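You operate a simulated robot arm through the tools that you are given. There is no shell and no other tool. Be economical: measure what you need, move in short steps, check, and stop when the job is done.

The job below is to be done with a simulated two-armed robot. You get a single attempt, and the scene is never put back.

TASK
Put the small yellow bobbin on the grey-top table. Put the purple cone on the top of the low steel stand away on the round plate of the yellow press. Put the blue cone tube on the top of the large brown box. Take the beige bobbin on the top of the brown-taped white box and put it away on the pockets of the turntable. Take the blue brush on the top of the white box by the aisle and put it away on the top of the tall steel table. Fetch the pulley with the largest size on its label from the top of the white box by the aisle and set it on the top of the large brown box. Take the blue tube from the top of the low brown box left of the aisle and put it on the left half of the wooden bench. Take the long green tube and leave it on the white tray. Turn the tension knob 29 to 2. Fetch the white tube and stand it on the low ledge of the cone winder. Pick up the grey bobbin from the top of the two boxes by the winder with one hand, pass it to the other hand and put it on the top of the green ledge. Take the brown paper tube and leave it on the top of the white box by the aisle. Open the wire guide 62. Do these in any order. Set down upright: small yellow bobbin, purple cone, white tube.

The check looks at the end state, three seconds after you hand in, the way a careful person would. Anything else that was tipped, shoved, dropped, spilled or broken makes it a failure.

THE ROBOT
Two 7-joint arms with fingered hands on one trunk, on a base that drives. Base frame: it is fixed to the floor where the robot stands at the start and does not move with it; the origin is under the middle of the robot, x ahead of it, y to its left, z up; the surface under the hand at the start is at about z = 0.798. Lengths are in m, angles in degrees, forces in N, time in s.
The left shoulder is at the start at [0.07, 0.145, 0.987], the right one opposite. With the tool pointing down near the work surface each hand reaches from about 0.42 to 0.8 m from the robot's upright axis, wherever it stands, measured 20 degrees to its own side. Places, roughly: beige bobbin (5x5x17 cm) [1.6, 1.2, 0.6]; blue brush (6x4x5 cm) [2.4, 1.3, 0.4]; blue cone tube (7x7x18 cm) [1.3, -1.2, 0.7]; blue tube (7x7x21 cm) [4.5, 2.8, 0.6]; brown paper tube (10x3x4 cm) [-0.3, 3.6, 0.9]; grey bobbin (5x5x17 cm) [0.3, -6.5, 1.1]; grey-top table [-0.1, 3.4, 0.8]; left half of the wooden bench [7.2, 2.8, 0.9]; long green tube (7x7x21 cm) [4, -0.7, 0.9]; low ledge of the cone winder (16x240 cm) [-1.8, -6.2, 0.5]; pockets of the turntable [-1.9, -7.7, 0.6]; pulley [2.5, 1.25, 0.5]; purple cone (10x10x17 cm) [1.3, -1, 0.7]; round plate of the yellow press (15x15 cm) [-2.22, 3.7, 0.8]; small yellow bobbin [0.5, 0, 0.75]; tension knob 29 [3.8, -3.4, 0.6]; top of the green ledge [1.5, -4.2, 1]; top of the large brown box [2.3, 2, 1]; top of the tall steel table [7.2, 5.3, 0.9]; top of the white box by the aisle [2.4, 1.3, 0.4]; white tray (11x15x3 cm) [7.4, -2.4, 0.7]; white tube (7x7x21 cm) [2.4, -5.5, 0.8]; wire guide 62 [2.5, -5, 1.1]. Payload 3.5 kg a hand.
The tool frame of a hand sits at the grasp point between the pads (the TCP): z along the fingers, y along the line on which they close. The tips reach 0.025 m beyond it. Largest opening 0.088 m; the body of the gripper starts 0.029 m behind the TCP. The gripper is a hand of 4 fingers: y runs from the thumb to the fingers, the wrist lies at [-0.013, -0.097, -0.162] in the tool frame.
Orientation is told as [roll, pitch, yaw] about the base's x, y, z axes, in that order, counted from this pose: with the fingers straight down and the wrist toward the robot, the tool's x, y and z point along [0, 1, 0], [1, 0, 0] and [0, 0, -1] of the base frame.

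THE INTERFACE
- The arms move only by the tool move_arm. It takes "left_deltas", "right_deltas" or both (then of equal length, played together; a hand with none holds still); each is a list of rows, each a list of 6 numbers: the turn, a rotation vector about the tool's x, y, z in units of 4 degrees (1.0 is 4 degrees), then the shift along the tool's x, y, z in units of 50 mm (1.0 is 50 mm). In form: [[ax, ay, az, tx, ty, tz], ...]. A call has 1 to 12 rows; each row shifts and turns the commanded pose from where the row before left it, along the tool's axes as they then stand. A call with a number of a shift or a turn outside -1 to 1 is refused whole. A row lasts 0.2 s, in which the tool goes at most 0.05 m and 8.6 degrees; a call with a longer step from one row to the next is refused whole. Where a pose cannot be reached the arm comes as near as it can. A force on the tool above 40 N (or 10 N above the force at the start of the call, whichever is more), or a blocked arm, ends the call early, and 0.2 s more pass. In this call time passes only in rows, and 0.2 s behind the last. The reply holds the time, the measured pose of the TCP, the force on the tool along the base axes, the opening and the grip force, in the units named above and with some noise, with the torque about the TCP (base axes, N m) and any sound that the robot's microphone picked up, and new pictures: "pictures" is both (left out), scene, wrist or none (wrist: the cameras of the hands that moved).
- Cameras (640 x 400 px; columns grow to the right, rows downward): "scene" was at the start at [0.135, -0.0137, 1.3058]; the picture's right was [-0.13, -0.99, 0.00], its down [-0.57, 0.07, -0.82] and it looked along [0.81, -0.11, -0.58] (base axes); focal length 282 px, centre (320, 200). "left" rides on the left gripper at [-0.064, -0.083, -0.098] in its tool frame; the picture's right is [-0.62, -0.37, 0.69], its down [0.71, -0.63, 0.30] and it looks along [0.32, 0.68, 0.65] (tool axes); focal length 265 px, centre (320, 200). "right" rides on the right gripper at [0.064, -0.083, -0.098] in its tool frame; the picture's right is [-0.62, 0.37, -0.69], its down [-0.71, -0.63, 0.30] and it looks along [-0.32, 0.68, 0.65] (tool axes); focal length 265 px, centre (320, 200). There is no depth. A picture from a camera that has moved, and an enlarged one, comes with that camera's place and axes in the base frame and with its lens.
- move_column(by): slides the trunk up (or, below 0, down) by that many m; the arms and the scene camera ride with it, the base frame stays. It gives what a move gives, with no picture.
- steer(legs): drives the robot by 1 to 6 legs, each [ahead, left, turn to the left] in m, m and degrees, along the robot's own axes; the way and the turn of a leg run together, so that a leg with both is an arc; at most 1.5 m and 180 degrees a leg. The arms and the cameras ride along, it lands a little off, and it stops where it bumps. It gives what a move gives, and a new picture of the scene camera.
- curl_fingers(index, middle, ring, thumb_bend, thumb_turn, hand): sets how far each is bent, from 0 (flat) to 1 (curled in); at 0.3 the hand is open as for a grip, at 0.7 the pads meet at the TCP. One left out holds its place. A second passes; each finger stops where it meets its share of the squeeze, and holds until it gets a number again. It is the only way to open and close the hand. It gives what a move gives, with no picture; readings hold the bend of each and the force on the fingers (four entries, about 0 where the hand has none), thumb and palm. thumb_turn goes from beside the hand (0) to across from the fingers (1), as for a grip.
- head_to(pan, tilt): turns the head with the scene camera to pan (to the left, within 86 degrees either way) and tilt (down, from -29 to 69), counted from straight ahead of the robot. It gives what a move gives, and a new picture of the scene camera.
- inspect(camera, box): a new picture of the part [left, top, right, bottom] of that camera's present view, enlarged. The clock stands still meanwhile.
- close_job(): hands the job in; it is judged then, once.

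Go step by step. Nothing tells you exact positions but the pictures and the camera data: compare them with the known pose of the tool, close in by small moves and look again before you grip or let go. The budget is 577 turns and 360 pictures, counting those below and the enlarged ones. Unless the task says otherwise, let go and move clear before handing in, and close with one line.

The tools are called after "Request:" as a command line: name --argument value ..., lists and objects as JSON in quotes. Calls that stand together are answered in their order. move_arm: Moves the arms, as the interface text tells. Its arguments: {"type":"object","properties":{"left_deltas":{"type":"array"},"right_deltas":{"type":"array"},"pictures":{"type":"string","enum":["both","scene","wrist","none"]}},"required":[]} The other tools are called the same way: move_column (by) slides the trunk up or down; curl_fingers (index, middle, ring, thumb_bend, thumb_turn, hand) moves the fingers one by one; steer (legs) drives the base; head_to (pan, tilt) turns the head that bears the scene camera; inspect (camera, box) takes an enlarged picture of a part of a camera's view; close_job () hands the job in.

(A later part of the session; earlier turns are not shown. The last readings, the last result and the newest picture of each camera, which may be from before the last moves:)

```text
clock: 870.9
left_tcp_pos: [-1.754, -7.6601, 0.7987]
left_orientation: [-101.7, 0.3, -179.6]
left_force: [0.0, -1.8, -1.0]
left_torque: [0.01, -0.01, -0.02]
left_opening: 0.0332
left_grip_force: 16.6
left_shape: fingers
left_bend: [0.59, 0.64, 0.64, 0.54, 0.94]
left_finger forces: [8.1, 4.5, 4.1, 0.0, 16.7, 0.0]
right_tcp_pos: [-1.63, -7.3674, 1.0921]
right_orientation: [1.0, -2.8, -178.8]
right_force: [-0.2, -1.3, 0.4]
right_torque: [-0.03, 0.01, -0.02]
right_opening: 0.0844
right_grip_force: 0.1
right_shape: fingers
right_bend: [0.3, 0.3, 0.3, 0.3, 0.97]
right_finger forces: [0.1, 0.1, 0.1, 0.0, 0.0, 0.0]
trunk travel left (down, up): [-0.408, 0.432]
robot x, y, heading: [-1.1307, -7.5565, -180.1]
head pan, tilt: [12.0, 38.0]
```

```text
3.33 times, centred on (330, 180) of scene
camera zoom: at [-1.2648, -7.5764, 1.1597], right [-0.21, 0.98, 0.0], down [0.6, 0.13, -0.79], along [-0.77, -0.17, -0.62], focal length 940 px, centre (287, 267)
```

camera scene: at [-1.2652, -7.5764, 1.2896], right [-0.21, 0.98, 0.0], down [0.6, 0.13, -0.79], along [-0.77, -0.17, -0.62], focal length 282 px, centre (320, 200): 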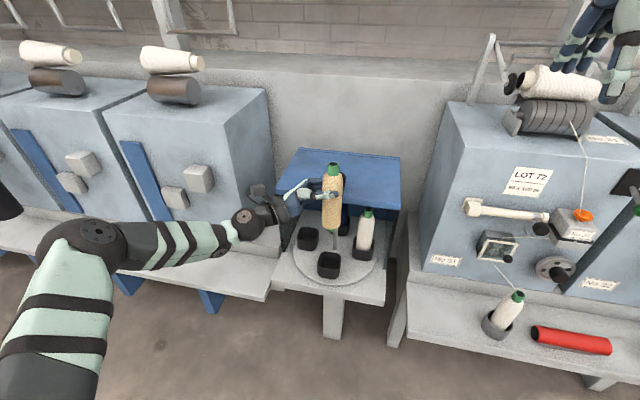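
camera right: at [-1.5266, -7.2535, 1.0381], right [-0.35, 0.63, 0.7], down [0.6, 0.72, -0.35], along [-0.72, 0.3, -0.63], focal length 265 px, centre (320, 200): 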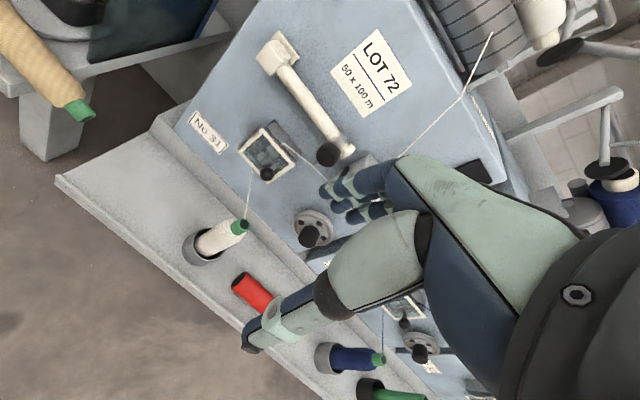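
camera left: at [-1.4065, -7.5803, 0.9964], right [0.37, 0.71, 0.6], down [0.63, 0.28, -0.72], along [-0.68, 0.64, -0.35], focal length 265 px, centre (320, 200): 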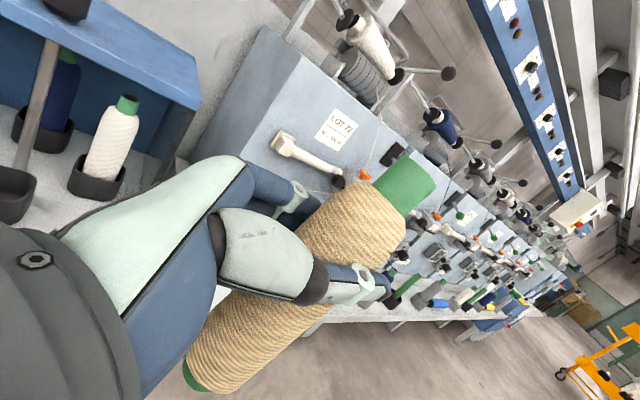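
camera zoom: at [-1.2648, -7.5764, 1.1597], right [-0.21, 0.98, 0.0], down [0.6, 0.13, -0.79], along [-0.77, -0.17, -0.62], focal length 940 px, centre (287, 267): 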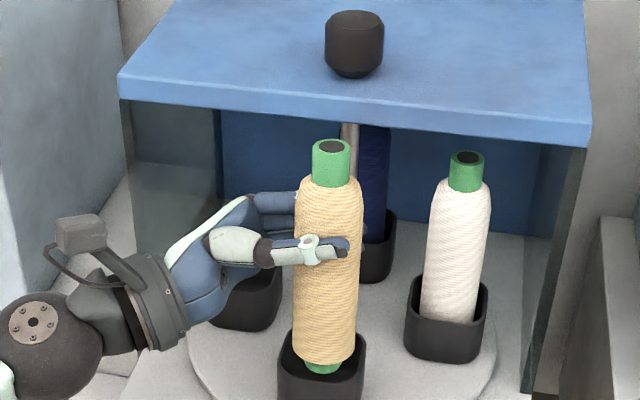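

Request:
move_column --by -0.02

Request:
inspect --camera "scene" --box '[290, 160, 386, 240]'

```text
clock: 871.6
left_tcp_pos: [-1.754, -7.661, 0.7821]
left_orientation: [-101.9, -0.2, -179.7]
left_force: [-2.6, 0.1, 10.3]
left_torque: [0.19, 0.09, 0.04]
left_opening: 0.0331
left_grip_force: 16.4
left_shape: fingers
left_bend: [0.59, 0.64, 0.64, 0.54, 0.93]
left_finger forces: [8.2, 4.4, 4.3, 0.1, 15.2, 0.1]
right_tcp_pos: [-1.6306, -7.3672, 1.0724]
right_orientation: [1.1, -2.8, -178.8]
right_force: [0.9, 0.3, -0.2]
right_torque: [-0.01, -0.02, 0.03]
right_opening: 0.0844
right_grip_force: 0.1
right_shape: fingers
right_bend: [0.3, 0.3, 0.3, 0.3, 0.97]
right_finger forces: [0.0, 0.0, 0.0, 0.0, 0.0, 0.0]
trunk travel left (down, up): [-0.388, 0.452]
robot x, y, heading: [-1.1254, -7.5585, -179.5]
head pan, tilt: [12.0, 38.0]
```

```text
5.00 times, centred on (338, 200) of scene
camera zoom: at [-1.2635, -7.5761, 1.14], right [-0.21, 0.98, 0.0], down [0.6, 0.13, -0.79], along [-0.77, -0.17, -0.61], focal length 1410 px, centre (230, 200)
```

zoom: 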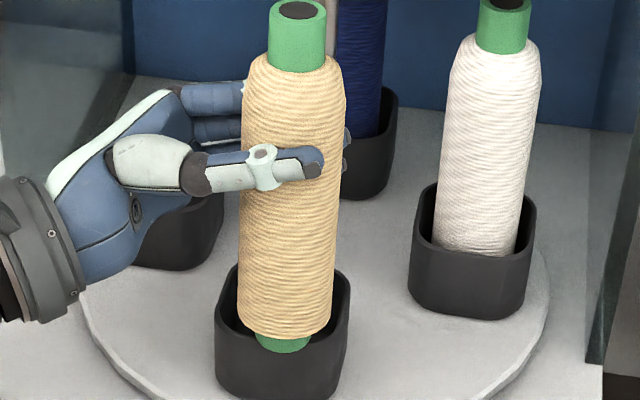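

The foot is sitting on the front rim. I'll lift slightly, shift 2 cm away from me, correct a little tilt, and lower again.

Request:
move_column --by 0.02

Request:
move_arm --left_deltas '[[0, 0, 0.8, 0, 0.2, 0], [0, 0, 0, 0, 0.2, 0], [0, 0, 0, 0, 0, 0]]' --pictures "none"

Request:
move_column --by -0.03

Request:
inspect --camera "scene" --box '[290, 160, 386, 240]'

```text
clock: 872.2
left_tcp_pos: [-1.7542, -7.6602, 0.797]
left_orientation: [-101.7, 0.3, -179.7]
left_force: [0.1, -0.6, -1.7]
left_torque: [0.01, 0.01, 0.02]
left_opening: 0.0333
left_grip_force: 16.7
left_shape: fingers
left_bend: [0.59, 0.64, 0.64, 0.54, 0.94]
left_finger forces: [8.2, 4.4, 4.1, 0.0, 16.7, 0.0]
right_tcp_pos: [-1.631, -7.366, 1.0921]
right_orientation: [1.1, -2.7, -178.9]
right_force: [0.4, 0.0, 0.3]
right_torque: [0.0, -0.01, -0.02]
right_opening: 0.0846
right_grip_force: 0.1
right_shape: fingers
right_bend: [0.3, 0.3, 0.3, 0.3, 0.97]
right_finger forces: [0.1, 0.0, 0.0, 0.0, 0.0, 0.0]
trunk travel left (down, up): [-0.408, 0.432]
robot x, y, heading: [-1.1288, -7.5582, -179.7]
head pan, tilt: [12.0, 38.0]
```

```text
clock: 873.0
left_tcp_pos: [-1.7741, -7.6596, 0.7982]
left_orientation: [-101.8, -2.8, -179.2]
left_force: [0.2, 0.2, -0.5]
left_torque: [0.0, 0.0, -0.01]
left_opening: 0.0331
left_grip_force: 16.3
left_shape: fingers
left_bend: [0.59, 0.64, 0.64, 0.54, 0.94]
left_finger forces: [8.2, 4.4, 4.0, 0.0, 16.6, 0.1]
right_tcp_pos: [-1.6316, -7.3664, 1.0926]
right_orientation: [1.0, -2.7, -178.9]
right_force: [0.3, 0.2, 0.3]
right_torque: [-0.02, 0.0, 0.01]
right_opening: 0.0845
right_grip_force: 0.0
right_shape: fingers
right_bend: [0.3, 0.3, 0.3, 0.3, 0.97]
right_finger forces: [0.0, 0.1, 0.0, 0.0, 0.0, 0.0]
trunk travel left (down, up): [-0.408, 0.432]
robot x, y, heading: [-1.1314, -7.5555, -180.0]
head pan, tilt: [12.0, 38.0]
```

```text
clock: 873.8
left_tcp_pos: [-1.7745, -7.6595, 0.7682]
left_orientation: [-101.7, -2.8, -179.0]
left_force: [0.0, -0.2, -1.2]
left_torque: [-0.01, -0.01, 0.01]
left_opening: 0.033
left_grip_force: 16.8
left_shape: fingers
left_bend: [0.59, 0.64, 0.64, 0.54, 0.94]
left_finger forces: [8.3, 4.5, 4.1, 0.0, 16.6, 0.0]
right_tcp_pos: [-1.6307, -7.3678, 1.062]
right_orientation: [1.1, -2.7, -178.8]
right_force: [0.3, 0.1, -0.7]
right_torque: [-0.02, -0.02, -0.01]
right_opening: 0.0847
right_grip_force: 0.0
right_shape: fingers
right_bend: [0.3, 0.3, 0.3, 0.3, 0.97]
right_finger forces: [0.0, 0.0, 0.0, 0.0, 0.0, 0.1]
trunk travel left (down, up): [-0.378, 0.462]
robot x, y, heading: [-1.1294, -7.5543, -179.9]
head pan, tilt: [12.0, 38.0]
```

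```text
5.00 times, centred on (338, 200) of scene
camera zoom: at [-1.2646, -7.5764, 1.1296], right [-0.21, 0.98, 0.0], down [0.6, 0.13, -0.79], along [-0.77, -0.17, -0.62], focal length 1410 px, centre (230, 200)
```

zoom: 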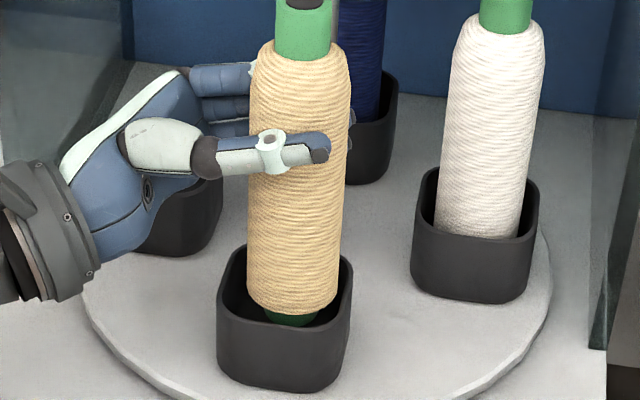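

It's going into the cup. Lowering further.

Request:
move_column --by -0.025

Request:
move_column --by -0.012

```text
clock: 874.5
left_tcp_pos: [-1.7739, -7.6598, 0.7441]
left_orientation: [-101.8, -2.8, -179.1]
left_force: [0.1, 0.5, -0.3]
left_torque: [0.03, 0.01, -0.01]
left_opening: 0.0328
left_grip_force: 16.0
left_shape: fingers
left_bend: [0.59, 0.64, 0.64, 0.54, 0.94]
left_finger forces: [8.0, 4.4, 4.3, 0.0, 16.5, 0.1]
right_tcp_pos: [-1.6301, -7.3676, 1.0378]
right_orientation: [1.1, -2.9, -178.7]
right_force: [0.1, 0.5, -1.0]
right_torque: [0.01, -0.01, 0.0]
right_opening: 0.0844
right_grip_force: 0.0
right_shape: fingers
right_bend: [0.3, 0.3, 0.3, 0.3, 0.97]
right_finger forces: [0.0, 0.0, 0.0, 0.0, 0.0, 0.1]
trunk travel left (down, up): [-0.353, 0.487]
robot x, y, heading: [-1.1301, -7.5564, -179.8]
head pan, tilt: [12.0, 38.0]
```

```text
clock: 875.1
left_tcp_pos: [-1.7733, -7.6601, 0.7354]
left_orientation: [-102.0, -3.2, -179.1]
left_force: [0.6, 0.5, 13.4]
left_torque: [0.17, -0.02, 0.04]
left_opening: 0.0318
left_grip_force: 14.5
left_shape: fingers
left_bend: [0.59, 0.66, 0.66, 0.55, 0.92]
left_finger forces: [7.8, 3.4, 3.2, 0.0, 15.0, 0.1]
right_tcp_pos: [-1.6282, -7.3662, 1.0264]
right_orientation: [1.1, -2.9, -178.9]
right_force: [-0.2, 0.5, 0.5]
right_torque: [0.04, 0.01, 0.01]
right_opening: 0.0847
right_grip_force: 0.0
right_shape: fingers
right_bend: [0.3, 0.3, 0.3, 0.3, 0.97]
right_finger forces: [0.0, 0.0, 0.1, 0.0, 0.1, 0.0]
trunk travel left (down, up): [-0.341, 0.499]
robot x, y, heading: [-1.1268, -7.5526, -179.7]
head pan, tilt: [12.0, 38.0]
```

Seated (13 N). I'll open and withdraw the hand sideways.

Request:
curl_fingers --hand "left" --index 0.3 --middle 0.3 --ring 0.3 --thumb_bend 0.3

Request:
move_arm --left_deltas '[[0, 0, 0, -0.25, -0.1, -0.8], [0, 0, 0, -0.25, -0.1, -0.8], [0, 0, 0, -0.4, 0, -0.8], [0, 0, 0, -0.9, 0, 0]]' --pictures "scene"

```text
clock: 876.1
left_tcp_pos: [-1.7747, -7.6593, 0.7307]
left_orientation: [-101.8, -2.7, -179.2]
left_force: [-0.6, 0.3, -0.6]
left_torque: [-0.02, -0.01, -0.01]
left_opening: 0.0842
left_grip_force: 0.0
left_shape: fingers
left_bend: [0.3, 0.3, 0.3, 0.3, 0.97]
left_finger forces: [0.0, 0.0, 0.0, 0.0, 0.0, 0.0]
right_tcp_pos: [-1.6305, -7.3676, 1.0238]
right_orientation: [1.1, -2.7, -178.8]
right_force: [0.0, 0.2, 0.0]
right_torque: [-0.02, 0.0, -0.04]
right_opening: 0.0848
right_grip_force: 0.1
right_shape: fingers
right_bend: [0.3, 0.3, 0.3, 0.3, 0.97]
right_finger forces: [0.1, 0.0, 0.0, 0.1, 0.0, 0.1]
trunk travel left (down, up): [-0.341, 0.499]
robot x, y, heading: [-1.131, -7.5525, -179.5]
head pan, tilt: [12.0, 38.0]
```

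```text
clock: 877.1
left_tcp_pos: [-1.7567, -7.796, 0.7952]
left_orientation: [-101.8, -2.9, -179.1]
left_force: [8.4, -0.3, 0.3]
left_torque: [0.01, -0.07, 0.13]
left_opening: 0.0845
left_grip_force: 4.2
left_shape: fingers
left_bend: [0.3, 0.34, 0.3, 0.3, 0.97]
left_finger forces: [0.0, 8.4, 0.0, 0.1, 0.0, 0.0]
right_tcp_pos: [-1.6289, -7.3677, 1.0255]
right_orientation: [1.1, -2.9, -178.8]
right_force: [-0.1, -0.5, 0.2]
right_torque: [0.02, 0.0, 0.0]
right_opening: 0.0843
right_grip_force: 0.1
right_shape: fingers
right_bend: [0.3, 0.3, 0.3, 0.3, 0.97]
right_finger forces: [0.0, 0.0, 0.0, 0.0, 0.1, 0.0]
trunk travel left (down, up): [-0.341, 0.499]
robot x, y, heading: [-1.1274, -7.5539, -179.7]
head pan, tilt: [12.0, 38.0]
camera scene: at [-1.2631, -7.5763, 1.0928], right [-0.21, 0.98, 0.0], down [0.6, 0.13, -0.79], along [-0.77, -0.17, -0.61], focal length 282 px, centre (320, 200)
```

scene: 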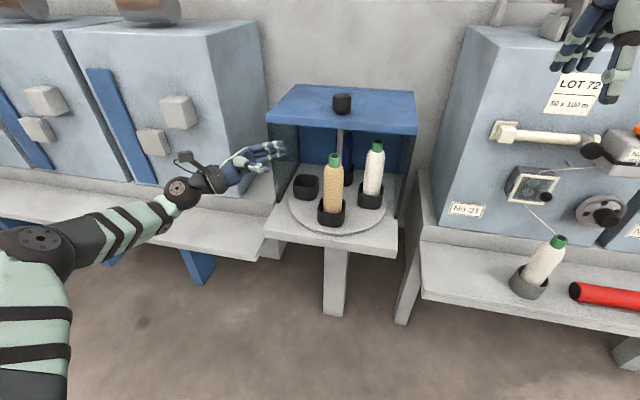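

The beige bobbin stands in the pocket. Now the grey bobbin on the stacked boxes at (0.3, −6.5): back off, turn around and go there.

Request:
steer --legs '[[-0.33, 0, 0], [0, 0, -179.5], [0, 1.05, 0]]'

Request:
move_column --by 0.38

Request:
head_to --pan 0 --tilt 22

```text
clock: 888.5
left_tcp_pos: [-0.1625, -7.1163, 0.7896]
left_orientation: [-102.4, -1.8, -3.4]
left_force: [-0.4, -0.4, 0.4]
left_torque: [0.01, -0.01, -0.01]
left_opening: 0.0849
left_grip_force: 0.1
left_shape: fingers
left_bend: [0.3, 0.3, 0.3, 0.3, 0.97]
left_finger forces: [0.1, 0.1, 0.0, 0.0, 0.1, 0.0]
right_tcp_pos: [-0.2997, -7.5192, 1.0247]
right_orientation: [1.1, -2.9, -0.6]
right_force: [-0.3, 0.5, -0.1]
right_torque: [-0.01, 0.02, -0.04]
right_opening: 0.0846
right_grip_force: 0.1
right_shape: fingers
right_bend: [0.3, 0.3, 0.3, 0.3, 0.97]
right_finger forces: [0.0, 0.1, 0.1, 0.0, 0.0, 0.0]
trunk travel left (down, up): [-0.341, 0.499]
robot x, y, heading: [-0.7979, -7.3135, -1.8]
head pan, tilt: [12.0, 38.0]
stopped in leg 3: the robot was blocked; the commanded pose is now the measured one
camera scene: at [-0.6641, -7.3048, 1.0931], right [0.18, -0.98, 0.0], down [-0.6, -0.11, -0.79], along [0.78, 0.14, -0.61], focal length 282 px, centre (320, 200)
```

scene: 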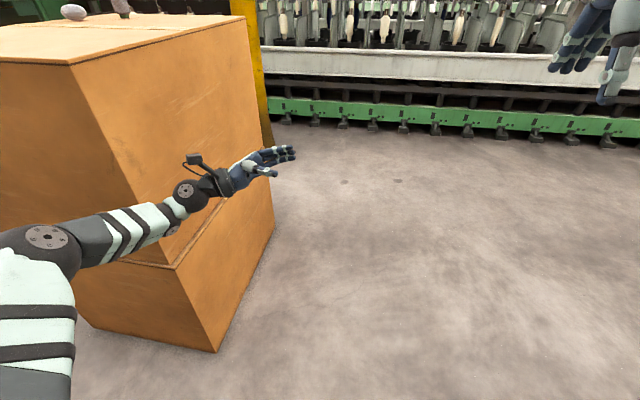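

```text
clock: 892.1
left_tcp_pos: [-0.1589, -7.1131, 1.1665]
left_orientation: [-102.3, -1.7, -3.2]
left_force: [-0.9, -0.6, 0.5]
left_torque: [0.0, 0.01, -0.04]
left_opening: 0.0844
left_grip_force: 0.1
left_shape: fingers
left_bend: [0.3, 0.3, 0.3, 0.3, 0.97]
left_finger forces: [0.0, 0.0, 0.0, 0.0, 0.1, 0.1]
right_tcp_pos: [-0.2968, -7.5172, 1.4034]
right_orientation: [1.1, -2.6, -0.6]
right_force: [-0.4, -0.4, 0.1]
right_torque: [0.01, 0.03, -0.02]
right_opening: 0.0844
right_grip_force: 0.0
right_shape: fingers
right_bend: [0.3, 0.3, 0.3, 0.3, 0.97]
right_finger forces: [0.1, 0.0, 0.0, 0.1, 0.0, 0.0]
trunk travel left (down, up): [-0.721, 0.119]
robot x, y, heading: [-0.7957, -7.3133, -1.7]
head pan, tilt: [12.0, 38.0]
```

```text
clock: 892.9
left_tcp_pos: [-0.1605, -7.1125, 1.1674]
left_orientation: [-102.3, -1.8, -3.1]
left_force: [0.3, -0.2, -0.6]
left_torque: [0.02, 0.02, 0.01]
left_opening: 0.0845
left_grip_force: 0.0
left_shape: fingers
left_bend: [0.3, 0.3, 0.3, 0.3, 0.97]
left_finger forces: [0.0, 0.0, 0.0, 0.1, 0.0, 0.0]
right_tcp_pos: [-0.2972, -7.516, 1.4042]
right_orientation: [0.9, -2.6, -0.4]
right_force: [0.6, -0.7, -0.4]
right_torque: [-0.01, 0.02, 0.01]
right_opening: 0.0846
right_grip_force: 0.0
right_shape: fingers
right_bend: [0.3, 0.3, 0.3, 0.3, 0.97]
right_finger forces: [0.0, 0.0, 0.0, 0.0, 0.0, 0.1]
trunk travel left (down, up): [-0.721, 0.119]
robot x, y, heading: [-0.7963, -7.3133, -1.7]
head pan, tilt: [0.0, 22.0]
camera scene: at [-0.6529, -7.3197, 1.4978], right [-0.03, -1.0, 0.0], down [-0.38, 0.01, -0.93], along [0.93, -0.03, -0.38], focal length 282 px, centre (320, 200)
```

scene: 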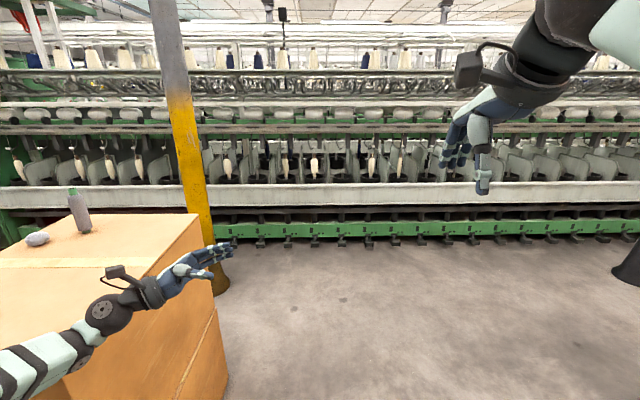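

The boxes blocked the way (my left forearm touched them); the bobbin still stands at about (0.28, −6.50), z 1.0–1.165. I'll approach it from the north side, with the hands raised.

Request:
move_column --by 0.115

Request:
steer --legs '[[-0.42, 0, 0], [0, 1.5, 1.7], [1.4, 0, 0], [0, 0, -90]]'

```text
clock: 894.4
left_tcp_pos: [-0.1594, -7.1127, 1.2809]
left_orientation: [-102.4, -1.6, -3.3]
left_force: [0.0, -1.5, -1.0]
left_torque: [-0.03, 0.02, -0.01]
left_opening: 0.0847
left_grip_force: 0.0
left_shape: fingers
left_bend: [0.3, 0.3, 0.3, 0.3, 0.97]
left_finger forces: [0.0, 0.0, 0.0, 0.0, 0.0, 0.0]
right_tcp_pos: [-0.2964, -7.5165, 1.5193]
right_orientation: [1.0, -2.6, -0.5]
right_force: [0.6, 0.0, 0.5]
right_torque: [-0.02, -0.01, 0.01]
right_opening: 0.0846
right_grip_force: 0.0
right_shape: fingers
right_bend: [0.3, 0.3, 0.3, 0.3, 0.97]
right_finger forces: [0.0, 0.1, 0.0, 0.0, 0.0, 0.0]
trunk travel left (down, up): [-0.836, 0.004]
robot x, y, heading: [-0.7899, -7.3161, -1.8]
head pan, tilt: [0.0, 22.0]
```

```text
clock: 914.6
left_tcp_pos: [0.4274, -6.4003, 1.2815]
left_orientation: [-102.4, -1.7, -92.2]
left_force: [0.5, -0.4, 0.3]
left_torque: [0.0, 0.02, 0.03]
left_opening: 0.0844
left_grip_force: 0.0
left_shape: fingers
left_bend: [0.3, 0.3, 0.3, 0.3, 0.97]
left_finger forces: [0.0, 0.0, 0.0, 0.0, 0.1, 0.0]
right_tcp_pos: [0.0205, -6.2705, 1.5184]
right_orientation: [0.9, -2.5, -89.6]
right_force: [-1.2, -0.1, -0.7]
right_torque: [0.02, -0.03, 0.01]
right_opening: 0.0847
right_grip_force: 0.1
right_shape: fingers
right_bend: [0.3, 0.3, 0.3, 0.3, 0.97]
right_finger forces: [0.1, 0.0, 0.0, 0.0, 0.1, 0.0]
trunk travel left (down, up): [-0.836, 0.004]
robot x, y, heading: [0.2166, -5.7704, -90.6]
head pan, tilt: [0.0, 22.0]
camera scene: at [0.2108, -5.9162, 1.6128], right [-1.0, 0.01, 0.0], down [0.0, 0.37, -0.93], along [-0.01, -0.93, -0.37], focal length 282 px, centre (320, 200)
```

scene: 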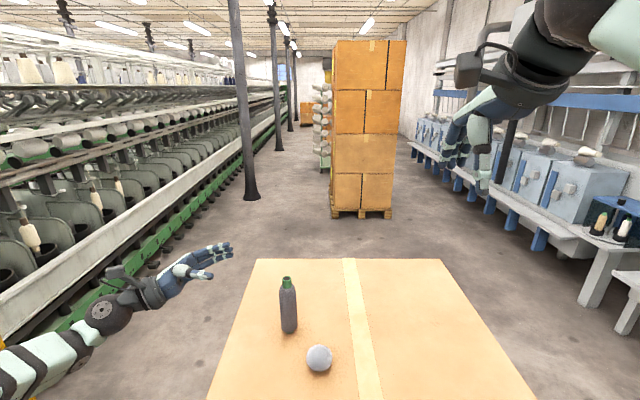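

Bobbin at (0.287, −6.508), top 1.157. I'll swing the left hand aside (and level it), shift the base, and bring the right hand above it.

Request:
move_arm --left_deltas '[[0, 1, 0, 0, -0.3, -0.8], [0, 1, 0, 0, -0.3, -0.8], [0, 0.95, 0, 0, -0.3, -0.8]]' --pictures "none"

Request:
steer --legs '[[0.05, 0.16, 0.6]]'

Request:
move_arm --right_deltas '[[0, 0, 0, 0.5, 0.8, 0], [0, 0, 0, 0.5, 0.8, 0], [0, 0, 0, 0.5, 0.8, 0], [0.6, 0, 0, 0.5, 0.8, 0], [0, 0, 0, 0.2, 0.5, 0.7], [0, 0, 0, 0, 0, 0.9], [0, 0, 0, 0, 0, 0.9], [0, 0, 0, 0, 0, 0.9], [0, 0, 0, 0, 0, 0.9], [0, 0, 0, 0, 0, 0.9]]' --pictures "both"

```text
clock: 915.5
left_tcp_pos: [0.5467, -6.3604, 1.2631]
left_orientation: [-90.6, -1.7, -92.3]
left_force: [-0.4, 0.2, -0.1]
left_torque: [0.0, 0.0, -0.01]
left_opening: 0.0845
left_grip_force: 0.0
left_shape: fingers
left_bend: [0.3, 0.3, 0.3, 0.3, 0.97]
left_finger forces: [0.0, 0.1, 0.1, 0.0, 0.1, 0.1]
right_tcp_pos: [0.0212, -6.2699, 1.5197]
right_orientation: [0.9, -2.7, -89.5]
right_force: [1.0, 1.0, 0.2]
right_torque: [0.01, -0.01, 0.02]
right_opening: 0.0846
right_grip_force: 0.1
right_shape: fingers
right_bend: [0.3, 0.3, 0.3, 0.3, 0.97]
right_finger forces: [0.1, 0.0, 0.0, 0.0, 0.0, 0.1]
trunk travel left (down, up): [-0.836, 0.004]
robot x, y, heading: [0.215, -5.7681, -90.6]
head pan, tilt: [0.0, 22.0]
```

```text
clock: 916.9
left_tcp_pos: [0.7052, -6.4072, 1.2652]
left_orientation: [-90.6, -1.7, -91.8]
left_force: [0.1, 1.0, -0.2]
left_torque: [0.03, 0.0, 0.01]
left_opening: 0.0847
left_grip_force: 0.1
left_shape: fingers
left_bend: [0.3, 0.3, 0.3, 0.3, 0.97]
left_finger forces: [0.0, 0.0, 0.1, 0.0, 0.0, 0.0]
right_tcp_pos: [0.1784, -6.3224, 1.5183]
right_orientation: [1.1, -2.8, -89.1]
right_force: [-0.8, 0.4, 0.0]
right_torque: [-0.02, 0.0, -0.03]
right_opening: 0.0845
right_grip_force: 0.1
right_shape: fingers
right_bend: [0.3, 0.3, 0.3, 0.3, 0.97]
right_finger forces: [0.0, 0.1, 0.1, 0.1, 0.1, 0.0]
trunk travel left (down, up): [-0.836, 0.004]
robot x, y, heading: [0.3715, -5.8242, -89.9]
head pan, tilt: [0.0, 22.0]
camera scene: at [0.3645, -5.9662, 1.613], right [-1.0, 0.0, 0.0], down [0.0, 0.37, -0.93], along [0.0, -0.93, -0.37], focal length 282 px, centre (320, 200)
```

scene: 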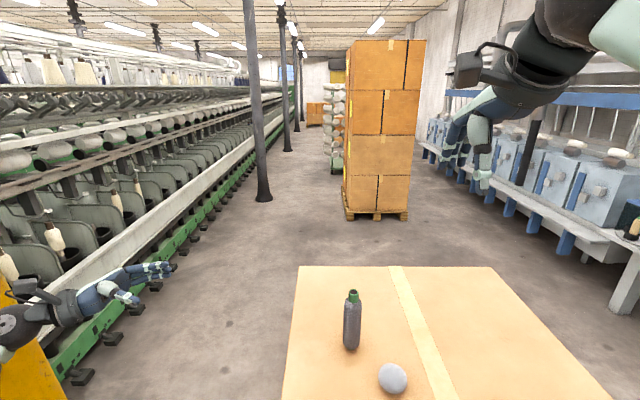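

```text
clock: 919.1
left_tcp_pos: [0.7078, -6.409, 1.2641]
left_orientation: [-90.7, -1.7, -91.7]
left_force: [-0.1, -0.1, 1.1]
left_torque: [0.01, -0.02, 0.0]
left_opening: 0.0846
left_grip_force: 0.0
left_shape: fingers
left_bend: [0.3, 0.3, 0.3, 0.3, 0.97]
left_finger forces: [0.0, 0.0, 0.0, 0.0, 0.0, 0.1]
right_tcp_pos: [0.2824, -6.451, 1.2378]
right_orientation: [1.1, -0.3, -89.0]
right_force: [0.2, 1.3, 0.6]
right_torque: [-0.02, -0.01, 0.0]
right_opening: 0.0842
right_grip_force: 0.1
right_shape: fingers
right_bend: [0.3, 0.3, 0.3, 0.3, 0.98]
right_finger forces: [0.1, 0.0, 0.0, 0.0, 0.0, 0.1]
right hand out of reach, approached as far as the arm can: row 3, 4
trunk travel left (down, up): [-0.836, 0.004]
robot x, y, heading: [0.3721, -5.8245, -90.1]
head pan, tilt: [0.0, 22.0]
camera scene: at [0.3681, -5.9679, 1.6128], right [-1.0, 0.0, 0.0], down [0.0, 0.38, -0.93], along [0.0, -0.93, -0.38], focal length 282 px, centre (320, 200)
camera right: at [0.3438, -6.3673, 1.3372], right [-0.63, -0.38, 0.68], down [-0.72, 0.62, -0.32], along [-0.3, -0.69, -0.66], focal length 265 px, centre (320, 200)
```

scene: 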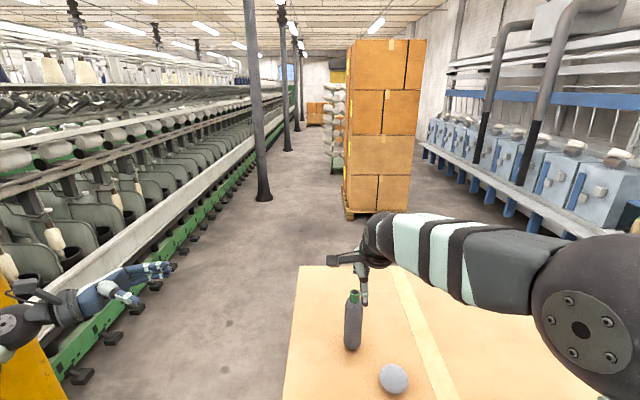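
right: 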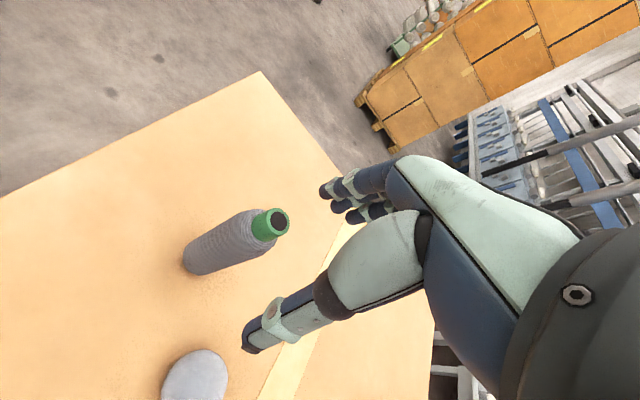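

Refined top (0.293, −6.48, 1.175). Moving over and descending.

Request:
move_arm --right_deltas '[[0, 0, 0, 0.22, 0.6, 0], [0, 0, 0, 0, 0, 0.6], [0, 0, 0, 0, 0, 0.6], [0, 0, 0, 0, 0, 0.42], [0, 0, 0, 0, 0, 0]]' --pictures "wrist"

```text
clock: 920.3
left_tcp_pos: [0.7082, -6.41, 1.2623]
left_orientation: [-90.7, -1.7, -91.8]
left_force: [-0.4, 1.1, -0.6]
left_torque: [-0.03, -0.02, 0.02]
left_opening: 0.0845
left_grip_force: 0.0
left_shape: fingers
left_bend: [0.3, 0.3, 0.3, 0.3, 0.97]
left_finger forces: [0.0, 0.1, 0.1, 0.0, 0.0, 0.1]
right_tcp_pos: [0.2986, -6.4825, 1.1547]
right_orientation: [1.0, -0.2, -88.9]
right_force: [0.0, 0.1, 0.4]
right_torque: [0.01, 0.01, 0.0]
right_opening: 0.0845
right_grip_force: 0.1
right_shape: fingers
right_bend: [0.3, 0.3, 0.3, 0.3, 0.98]
right_finger forces: [0.0, 0.1, 0.0, 0.1, 0.0, 0.0]
trunk travel left (down, up): [-0.836, 0.004]
robot x, y, heading: [0.3697, -5.8251, -90.0]
head pan, tilt: [0.0, 22.0]
camera right: at [0.3598, -6.3982, 1.2548], right [-0.62, -0.38, 0.68], down [-0.72, 0.62, -0.32], along [-0.3, -0.69, -0.66], focal length 265 px, centre (320, 200)
```

right: 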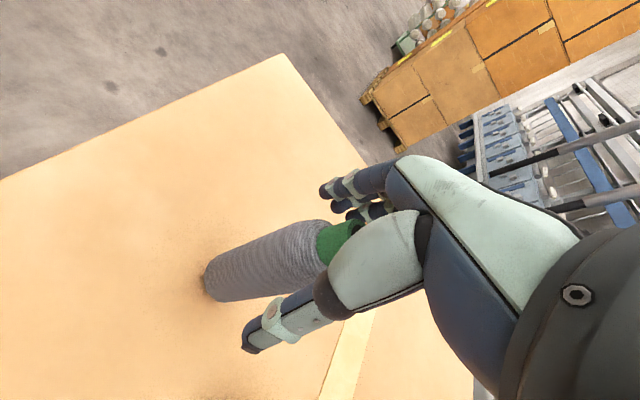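

Request:
curl_fingers --hand "right" --index 0.72 --middle 0.72 --ring 0.72 --thumb_bend 0.7

Request:
move_arm --right_deltas '[[0, 0, 0, 0, 0, -0.4], [0, 0, 0, 0, 0, -0.8], [0, 0, 0, 0, 0, -0.8], [0, 0, 0, 0, 0, -0.8], [0, 0, 0, 0, 0, 0]]' --pictures "wrist"

```text
clock: 921.3
left_tcp_pos: [0.7083, -6.4075, 1.2636]
left_orientation: [-90.6, -1.7, -91.7]
left_force: [0.5, 0.6, 0.3]
left_torque: [0.01, -0.01, -0.01]
left_opening: 0.0846
left_grip_force: 0.1
left_shape: fingers
left_bend: [0.3, 0.3, 0.3, 0.3, 0.97]
left_finger forces: [0.0, 0.1, 0.0, 0.1, 0.0, 0.0]
right_tcp_pos: [0.2986, -6.4837, 1.1561]
right_orientation: [1.0, -0.3, -89.1]
right_force: [-0.3, 0.1, 0.5]
right_torque: [-0.05, 0.01, 0.0]
right_opening: 0.0186
right_grip_force: 11.7
right_shape: fingers
right_bend: [0.71, 0.63, 0.71, 0.57, 0.94]
right_finger forces: [3.2, 6.1, 2.5, 0.0, 11.2, 0.1]
trunk travel left (down, up): [-0.836, 0.004]
robot x, y, heading: [0.372, -5.8211, -90.1]
head pan, tilt: [0.0, 22.0]
```

```text
clock: 922.5
left_tcp_pos: [0.7101, -6.4086, 1.2638]
left_orientation: [-90.5, -1.6, -91.7]
left_force: [0.7, 0.5, 0.1]
left_torque: [-0.02, 0.05, -0.04]
left_opening: 0.0847
left_grip_force: 0.0
left_shape: fingers
left_bend: [0.3, 0.3, 0.3, 0.3, 0.97]
left_finger forces: [0.1, 0.0, 0.1, 0.1, 0.0, 0.1]
right_tcp_pos: [0.297, -6.4837, 1.2952]
right_orientation: [1.0, -0.2, -88.9]
right_force: [0.1, -0.9, -0.2]
right_torque: [-0.01, -0.02, -0.01]
right_opening: 0.0
right_grip_force: 0.1
right_shape: fingers
right_bend: [0.72, 0.72, 0.72, 0.69, 0.97]
right_finger forces: [0.0, 0.0, 0.0, 0.0, 0.0, 0.0]
trunk travel left (down, up): [-0.836, 0.004]
robot x, y, heading: [0.3727, -5.8196, -90.2]
head pan, tilt: [0.0, 22.0]
camera right: at [0.3581, -6.3981, 1.3949], right [-0.62, -0.38, 0.68], down [-0.72, 0.62, -0.32], along [-0.3, -0.69, -0.66], focal length 265 px, centre (320, 200)
```

right: 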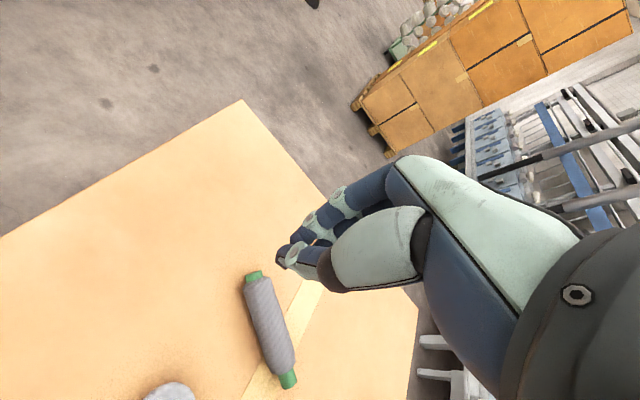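

It slipped off the smooth cap and toppled onto the box (still on top; the grey bobbin need not stand upright). It now lies from (0.217, −6.567) to (0.081, −6.485). I'll open, move over its right part and turn the hand across it.

Request:
curl_fingers --hand "right" --index 0.3 --middle 0.3 --ring 0.3 --thumb_bend 0.3

Request:
move_arm --right_deltas '[[0, 0, 0, -0.9, 0.12, 0], [0, 0, 0, -0.9, 0.12, 0], [0, 0, 0, -0.9, 0.12, 0], [0, 0, 0, -0.84, 0.12, 0.5], [0, 0, 1, 0, 0, 0.8], [0, 0, 1, 0, 0, 0.8], [0, 0, 1, 0, 0, 0.8], [0, 0, 1, 0, 0, 0], [0, 0, 1, 0, 0, 0], [0, 0, 1, 0, 0, 0], [0, 0, 1, 0, 0, 0], [0, 0, 0.75, 0, 0, 0]]' --pictures "both"

```text
clock: 923.5
left_tcp_pos: [0.708, -6.4093, 1.2646]
left_orientation: [-90.6, -1.6, -91.8]
left_force: [-0.2, -0.1, 0.3]
left_torque: [0.02, -0.02, 0.02]
left_opening: 0.0848
left_grip_force: 0.0
left_shape: fingers
left_bend: [0.3, 0.3, 0.3, 0.3, 0.97]
left_finger forces: [0.0, 0.0, 0.0, 0.1, 0.0, 0.0]
right_tcp_pos: [0.2982, -6.4824, 1.2941]
right_orientation: [1.0, -0.3, -89.0]
right_force: [-0.1, 0.5, 0.3]
right_torque: [-0.04, 0.0, 0.01]
right_opening: 0.0845
right_grip_force: 0.0
right_shape: fingers
right_bend: [0.3, 0.3, 0.3, 0.3, 0.97]
right_finger forces: [0.0, 0.0, 0.0, 0.0, 0.0, 0.0]
trunk travel left (down, up): [-0.836, 0.004]
robot x, y, heading: [0.3709, -5.823, -90.2]
head pan, tilt: [0.0, 22.0]
```

```text
clock: 926.1
left_tcp_pos: [0.7086, -6.409, 1.2637]
left_orientation: [-90.6, -1.7, -91.6]
left_force: [0.2, -0.1, -0.1]
left_torque: [-0.04, -0.01, 0.01]
left_opening: 0.0848
left_grip_force: 0.1
left_shape: fingers
left_bend: [0.3, 0.3, 0.3, 0.3, 0.97]
left_finger forces: [0.0, 0.0, 0.0, 0.1, 0.0, 0.0]
right_tcp_pos: [0.123, -6.5099, 1.1482]
right_orientation: [1.0, 0.3, -120.0]
right_force: [-0.4, -1.2, 0.1]
right_torque: [0.02, -0.02, 0.01]
right_opening: 0.0846
right_grip_force: 0.0
right_shape: fingers
right_bend: [0.3, 0.3, 0.3, 0.3, 0.97]
right_finger forces: [0.0, 0.0, 0.0, 0.0, 0.1, 0.0]
trunk travel left (down, up): [-0.836, 0.004]
robot x, y, heading: [0.3698, -5.8193, -90.2]
head pan, tilt: [0.0, 22.0]
camera scene: at [0.3695, -5.9675, 1.6128], right [-1.0, 0.0, 0.0], down [0.0, 0.37, -0.93], along [0.0, -0.93, -0.37], focal length 282 px, centre (320, 200)
camera right: at [0.2185, -6.47, 1.2486], right [-0.73, -0.01, 0.68], down [-0.3, 0.9, -0.31], along [-0.61, -0.43, -0.66], focal length 265 px, centre (320, 200)
```

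scene: 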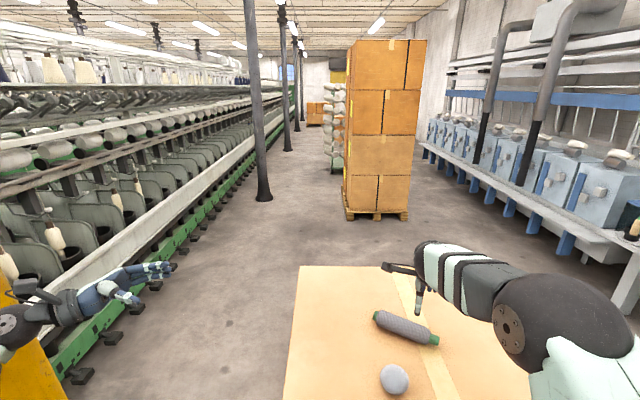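
right: 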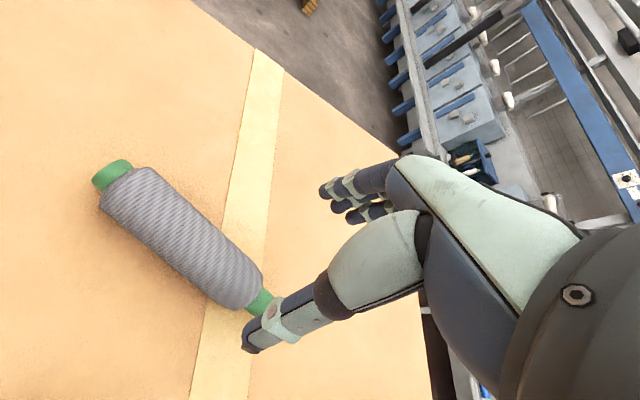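

Positions agree well. Lowering onto the bobbin and gripping.

Request:
move_arm --right_deltas '[[0, 0, 0, 0.05, 0, 0.7], [0, 0, 0, 0, 0, 0.7], [0, 0, 0, 0, 0, 0.7], [0, 0, 0, 0, 0, 0]]' --pictures "wrist"

Request:
curl_fingers --hand "right" --index 0.72 --middle 0.72 --ring 0.72 --thumb_bend 0.7

```text
clock: 927.1
left_tcp_pos: [0.7085, -6.4086, 1.2627]
left_orientation: [-90.6, -1.6, -91.7]
left_force: [-0.2, -0.4, 0.3]
left_torque: [0.01, 0.0, 0.02]
left_opening: 0.0846
left_grip_force: 0.0
left_shape: fingers
left_bend: [0.3, 0.3, 0.3, 0.3, 0.97]
left_finger forces: [0.0, 0.0, 0.0, 0.0, 0.1, 0.1]
right_tcp_pos: [0.126, -6.5113, 1.0437]
right_orientation: [0.9, 0.3, -120.0]
right_force: [0.4, 0.5, 0.2]
right_torque: [0.0, 0.01, -0.02]
right_opening: 0.0844
right_grip_force: 0.1
right_shape: fingers
right_bend: [0.3, 0.3, 0.3, 0.3, 0.97]
right_finger forces: [0.1, 0.0, 0.0, 0.1, 0.1, 0.0]
trunk travel left (down, up): [-0.836, 0.004]
robot x, y, heading: [0.3701, -5.8243, -89.8]
head pan, tilt: [0.0, 22.0]
camera right: at [0.2223, -6.4707, 1.1438], right [-0.73, -0.01, 0.68], down [-0.3, 0.9, -0.31], along [-0.61, -0.43, -0.66], focal length 265 px, centre (320, 200)
```

right: 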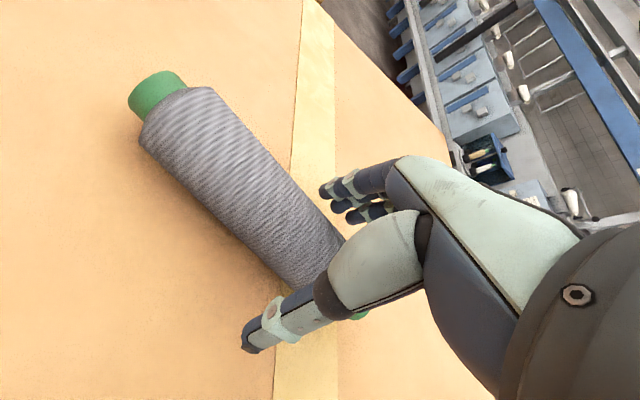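

```text
clock: 928.1
left_tcp_pos: [0.7093, -6.4079, 1.2644]
left_orientation: [-90.5, -1.7, -91.7]
left_force: [-0.2, 0.2, -0.6]
left_torque: [-0.02, 0.02, -0.01]
left_opening: 0.0844
left_grip_force: 0.0
left_shape: fingers
left_bend: [0.3, 0.3, 0.3, 0.3, 0.97]
left_finger forces: [0.1, 0.0, 0.0, 0.0, 0.0, 0.0]
right_tcp_pos: [0.126, -6.5103, 1.0421]
right_orientation: [1.1, 0.3, -120.0]
right_force: [0.2, -0.1, 0.5]
right_torque: [-0.02, -0.06, 0.02]
right_opening: 0.0357
right_grip_force: 17.9
right_shape: fingers
right_bend: [0.59, 0.64, 0.71, 0.5, 0.94]
right_finger forces: [8.7, 6.0, 3.0, 0.0, 17.8, 0.0]
trunk travel left (down, up): [-0.836, 0.004]
robot x, y, heading: [0.3698, -5.8229, -90.0]
head pan, tilt: [0.0, 22.0]
```

Gripped well. Lifting and turning back so the bobbin lies crosswise, then bringing both hands toward each other.

Request:
move_arm --right_deltas '[[0, 0, 0, 0, 0, -0.6], [0, 0, 0, 0, 0, -0.9], [0, 0, 0, 0, 0, -0.9], [0, 0, -1, 0, 0, -0.3], [0, 0, -1, 0, 0, 0], [0, 0, -1, 0, 0, 0], [0, 0, -1, 0, 0, 0], [0, 0, -1, 0, 0, 0], [0, 0, -1, 0, 0, 0], [0, 0, -1, 0, 0, 0], [0, 0, -0.5, 0, 0, 0]]' --pictures "none"

Request:
move_arm --right_deltas '[[0, 0, 0, 0.7, -0.36, -0.33], [0, 0, 0, 0.7, -0.36, -0.33], [0, 0, 0, 0.7, -0.36, -0.33], [0, 0, 0, 0.7, -0.36, -0.33], [0, 0, 0, 0.7, -0.36, -0.33], [0, 0, 0, 0, 0, 0]]' --left_deltas '[[0, 0, 0, 0.05, 0.05, 0.6], [0, 0, 0, 0.05, 0.05, 0.6], [0, 0, 0, 0.05, 0.05, 0.6], [0, 0, 0, 0.05, 0.05, 0.6], [0, 0, 0, 0, 0.05, 0.6], [0, 0, 0, 0, 0, 0]]' --pictures "both"

```text
clock: 930.5
left_tcp_pos: [0.7074, -6.4094, 1.2642]
left_orientation: [-90.6, -1.7, -91.7]
left_force: [0.2, 0.5, -0.8]
left_torque: [0.04, -0.01, 0.0]
left_opening: 0.0845
left_grip_force: 0.1
left_shape: fingers
left_bend: [0.3, 0.3, 0.3, 0.3, 0.97]
left_finger forces: [0.1, 0.0, 0.0, 0.1, 0.0, 0.1]
right_tcp_pos: [0.1249, -6.5118, 1.1765]
right_orientation: [0.9, -0.2, -89.9]
right_force: [1.0, -0.7, -1.3]
right_torque: [-0.04, 0.05, 0.0]
right_opening: 0.0357
right_grip_force: 18.1
right_shape: fingers
right_bend: [0.59, 0.64, 0.71, 0.5, 0.94]
right_finger forces: [8.2, 6.1, 3.5, 0.1, 17.7, 0.0]
trunk travel left (down, up): [-0.836, 0.004]
robot x, y, heading: [0.3728, -5.82, -89.9]
head pan, tilt: [0.0, 22.0]
```

```text
clock: 931.9
left_tcp_pos: [0.5582, -6.4186, 1.255]
left_orientation: [-90.6, -1.5, -91.7]
left_force: [-0.2, -0.6, 0.1]
left_torque: [0.01, 0.02, 0.02]
left_opening: 0.0846
left_grip_force: 0.0
left_shape: fingers
left_bend: [0.3, 0.3, 0.3, 0.3, 0.97]
left_finger forces: [0.1, 0.0, 0.0, 0.0, 0.1, 0.0]
right_tcp_pos: [0.2996, -6.4213, 1.261]
right_orientation: [1.0, -0.1, -90.0]
right_force: [-0.7, 0.3, -1.6]
right_torque: [-0.01, 0.05, -0.03]
right_opening: 0.0354
right_grip_force: 18.1
right_shape: fingers
right_bend: [0.59, 0.64, 0.71, 0.5, 0.94]
right_finger forces: [8.1, 6.2, 3.4, 0.0, 17.5, 0.0]
trunk travel left (down, up): [-0.836, 0.004]
robot x, y, heading: [0.3701, -5.8189, -89.7]
head pan, tilt: [0.0, 22.0]
camera scene: at [0.3684, -5.9688, 1.6127], right [-1.0, 0.0, 0.0], down [0.0, 0.38, -0.93], along [0.0, -0.93, -0.38], focal length 282 px, centre (320, 200)
camera right: at [0.3626, -6.3384, 1.362], right [-0.63, -0.37, 0.68], down [-0.71, 0.63, -0.32], along [-0.31, -0.69, -0.66], focal length 265 px, centre (320, 200)
camera left: at [0.6585, -6.3366, 1.3162], right [-0.67, 0.41, 0.62], down [-0.29, 0.62, -0.73], along [-0.68, -0.67, -0.3], focal length 265 px, centre (320, 200)
```

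scene: 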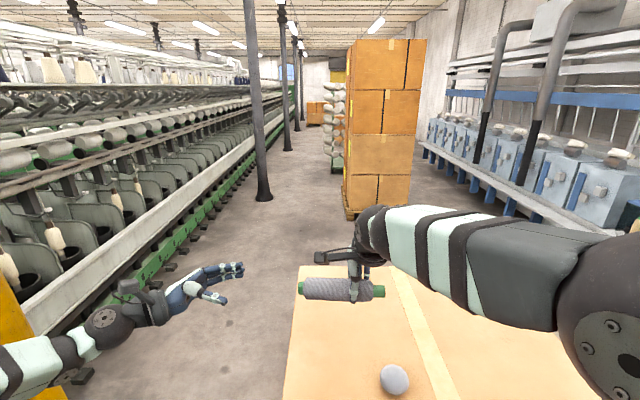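
right: 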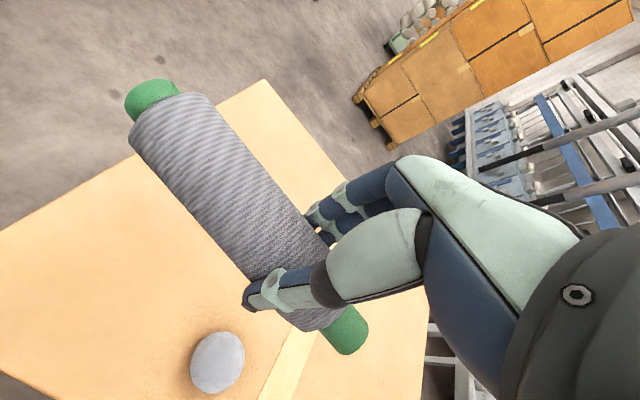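
left: 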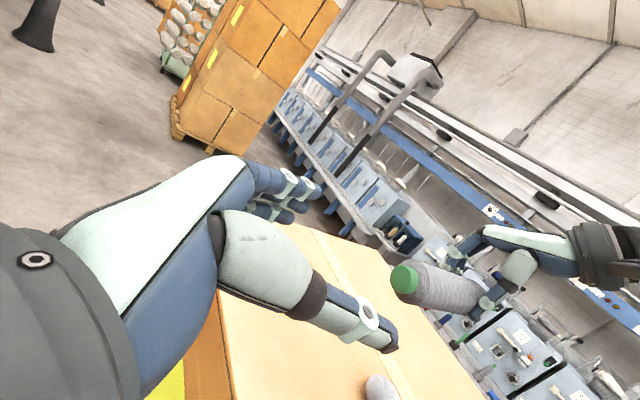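

The bobbin sticks out toward the left hand at (0.41, −6.42, 1.242). Sliding the left hand onto its free end and closing.

Request:
move_arm --left_deltas '[[0, 0, 0, 0.14, 0.09, 0.7], [0, 0, 0, 0.14, 0.09, 0.7], [0, 0, 0, 0, 0, 0.8], [0, 0, 0, 0, 0, 0.8], [0, 0, 0, 0, 0, 0.65], [0, 0, 0, 0, 0, 0]]' --pictures "scene"

Request:
curl_fingers --hand "left" --index 0.72 --middle 0.72 --ring 0.72 --thumb_bend 0.7

```text
clock: 933.3
left_tcp_pos: [0.3751, -6.4209, 1.2437]
left_orientation: [-90.7, -1.7, -91.8]
left_force: [-0.5, -0.3, 0.5]
left_torque: [-0.01, 0.01, 0.03]
left_opening: 0.0845
left_grip_force: 0.0
left_shape: fingers
left_bend: [0.3, 0.3, 0.3, 0.3, 0.97]
left_finger forces: [0.1, 0.0, 0.0, 0.1, 0.0, 0.0]
right_tcp_pos: [0.3, -6.4217, 1.2623]
right_orientation: [1.1, -0.1, -89.9]
right_force: [0.4, 1.2, -1.2]
right_torque: [0.0, 0.06, 0.0]
right_opening: 0.0354
right_grip_force: 17.6
right_shape: fingers
right_bend: [0.59, 0.64, 0.71, 0.5, 0.94]
right_finger forces: [8.1, 6.2, 3.4, 0.0, 17.6, 0.1]
trunk travel left (down, up): [-0.836, 0.004]
robot x, y, heading: [0.3709, -5.8191, -90.2]
head pan, tilt: [0.0, 22.0]
camera scene: at [0.3698, -5.9676, 1.6128], right [-1.0, 0.0, 0.0], down [0.0, 0.37, -0.93], along [0.0, -0.93, -0.37], focal length 282 px, centre (320, 200)
```

scene: 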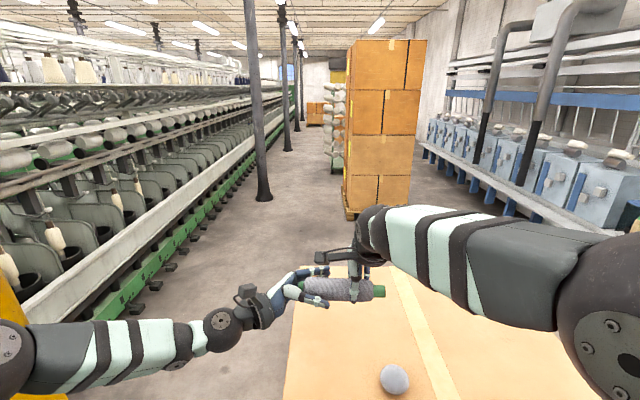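

```text
clock: 934.3
left_tcp_pos: [0.3743, -6.4212, 1.2443]
left_orientation: [-90.6, -1.7, -91.6]
left_force: [-5.1, -6.6, 0.5]
left_torque: [-0.14, 0.02, 0.36]
left_opening: 0.0302
left_grip_force: 17.8
left_shape: fingers
left_bend: [0.6, 0.61, 0.65, 0.53, 0.96]
left_finger forces: [7.8, 9.0, 5.6, 0.0, 13.3, 0.0]
right_tcp_pos: [0.3013, -6.4206, 1.2623]
right_orientation: [1.0, -0.2, -89.9]
right_force: [4.7, 6.3, 0.0]
right_torque: [0.22, -0.14, 0.11]
right_opening: 0.0359
right_grip_force: 15.5
right_shape: fingers
right_bend: [0.61, 0.65, 0.71, 0.48, 0.95]
right_finger forces: [5.2, 4.8, 2.5, 0.0, 19.5, 0.1]
trunk travel left (down, up): [-0.836, 0.004]
robot x, y, heading: [0.3687, -5.8229, -90.5]
head pan, tilt: [0.0, 22.0]
```

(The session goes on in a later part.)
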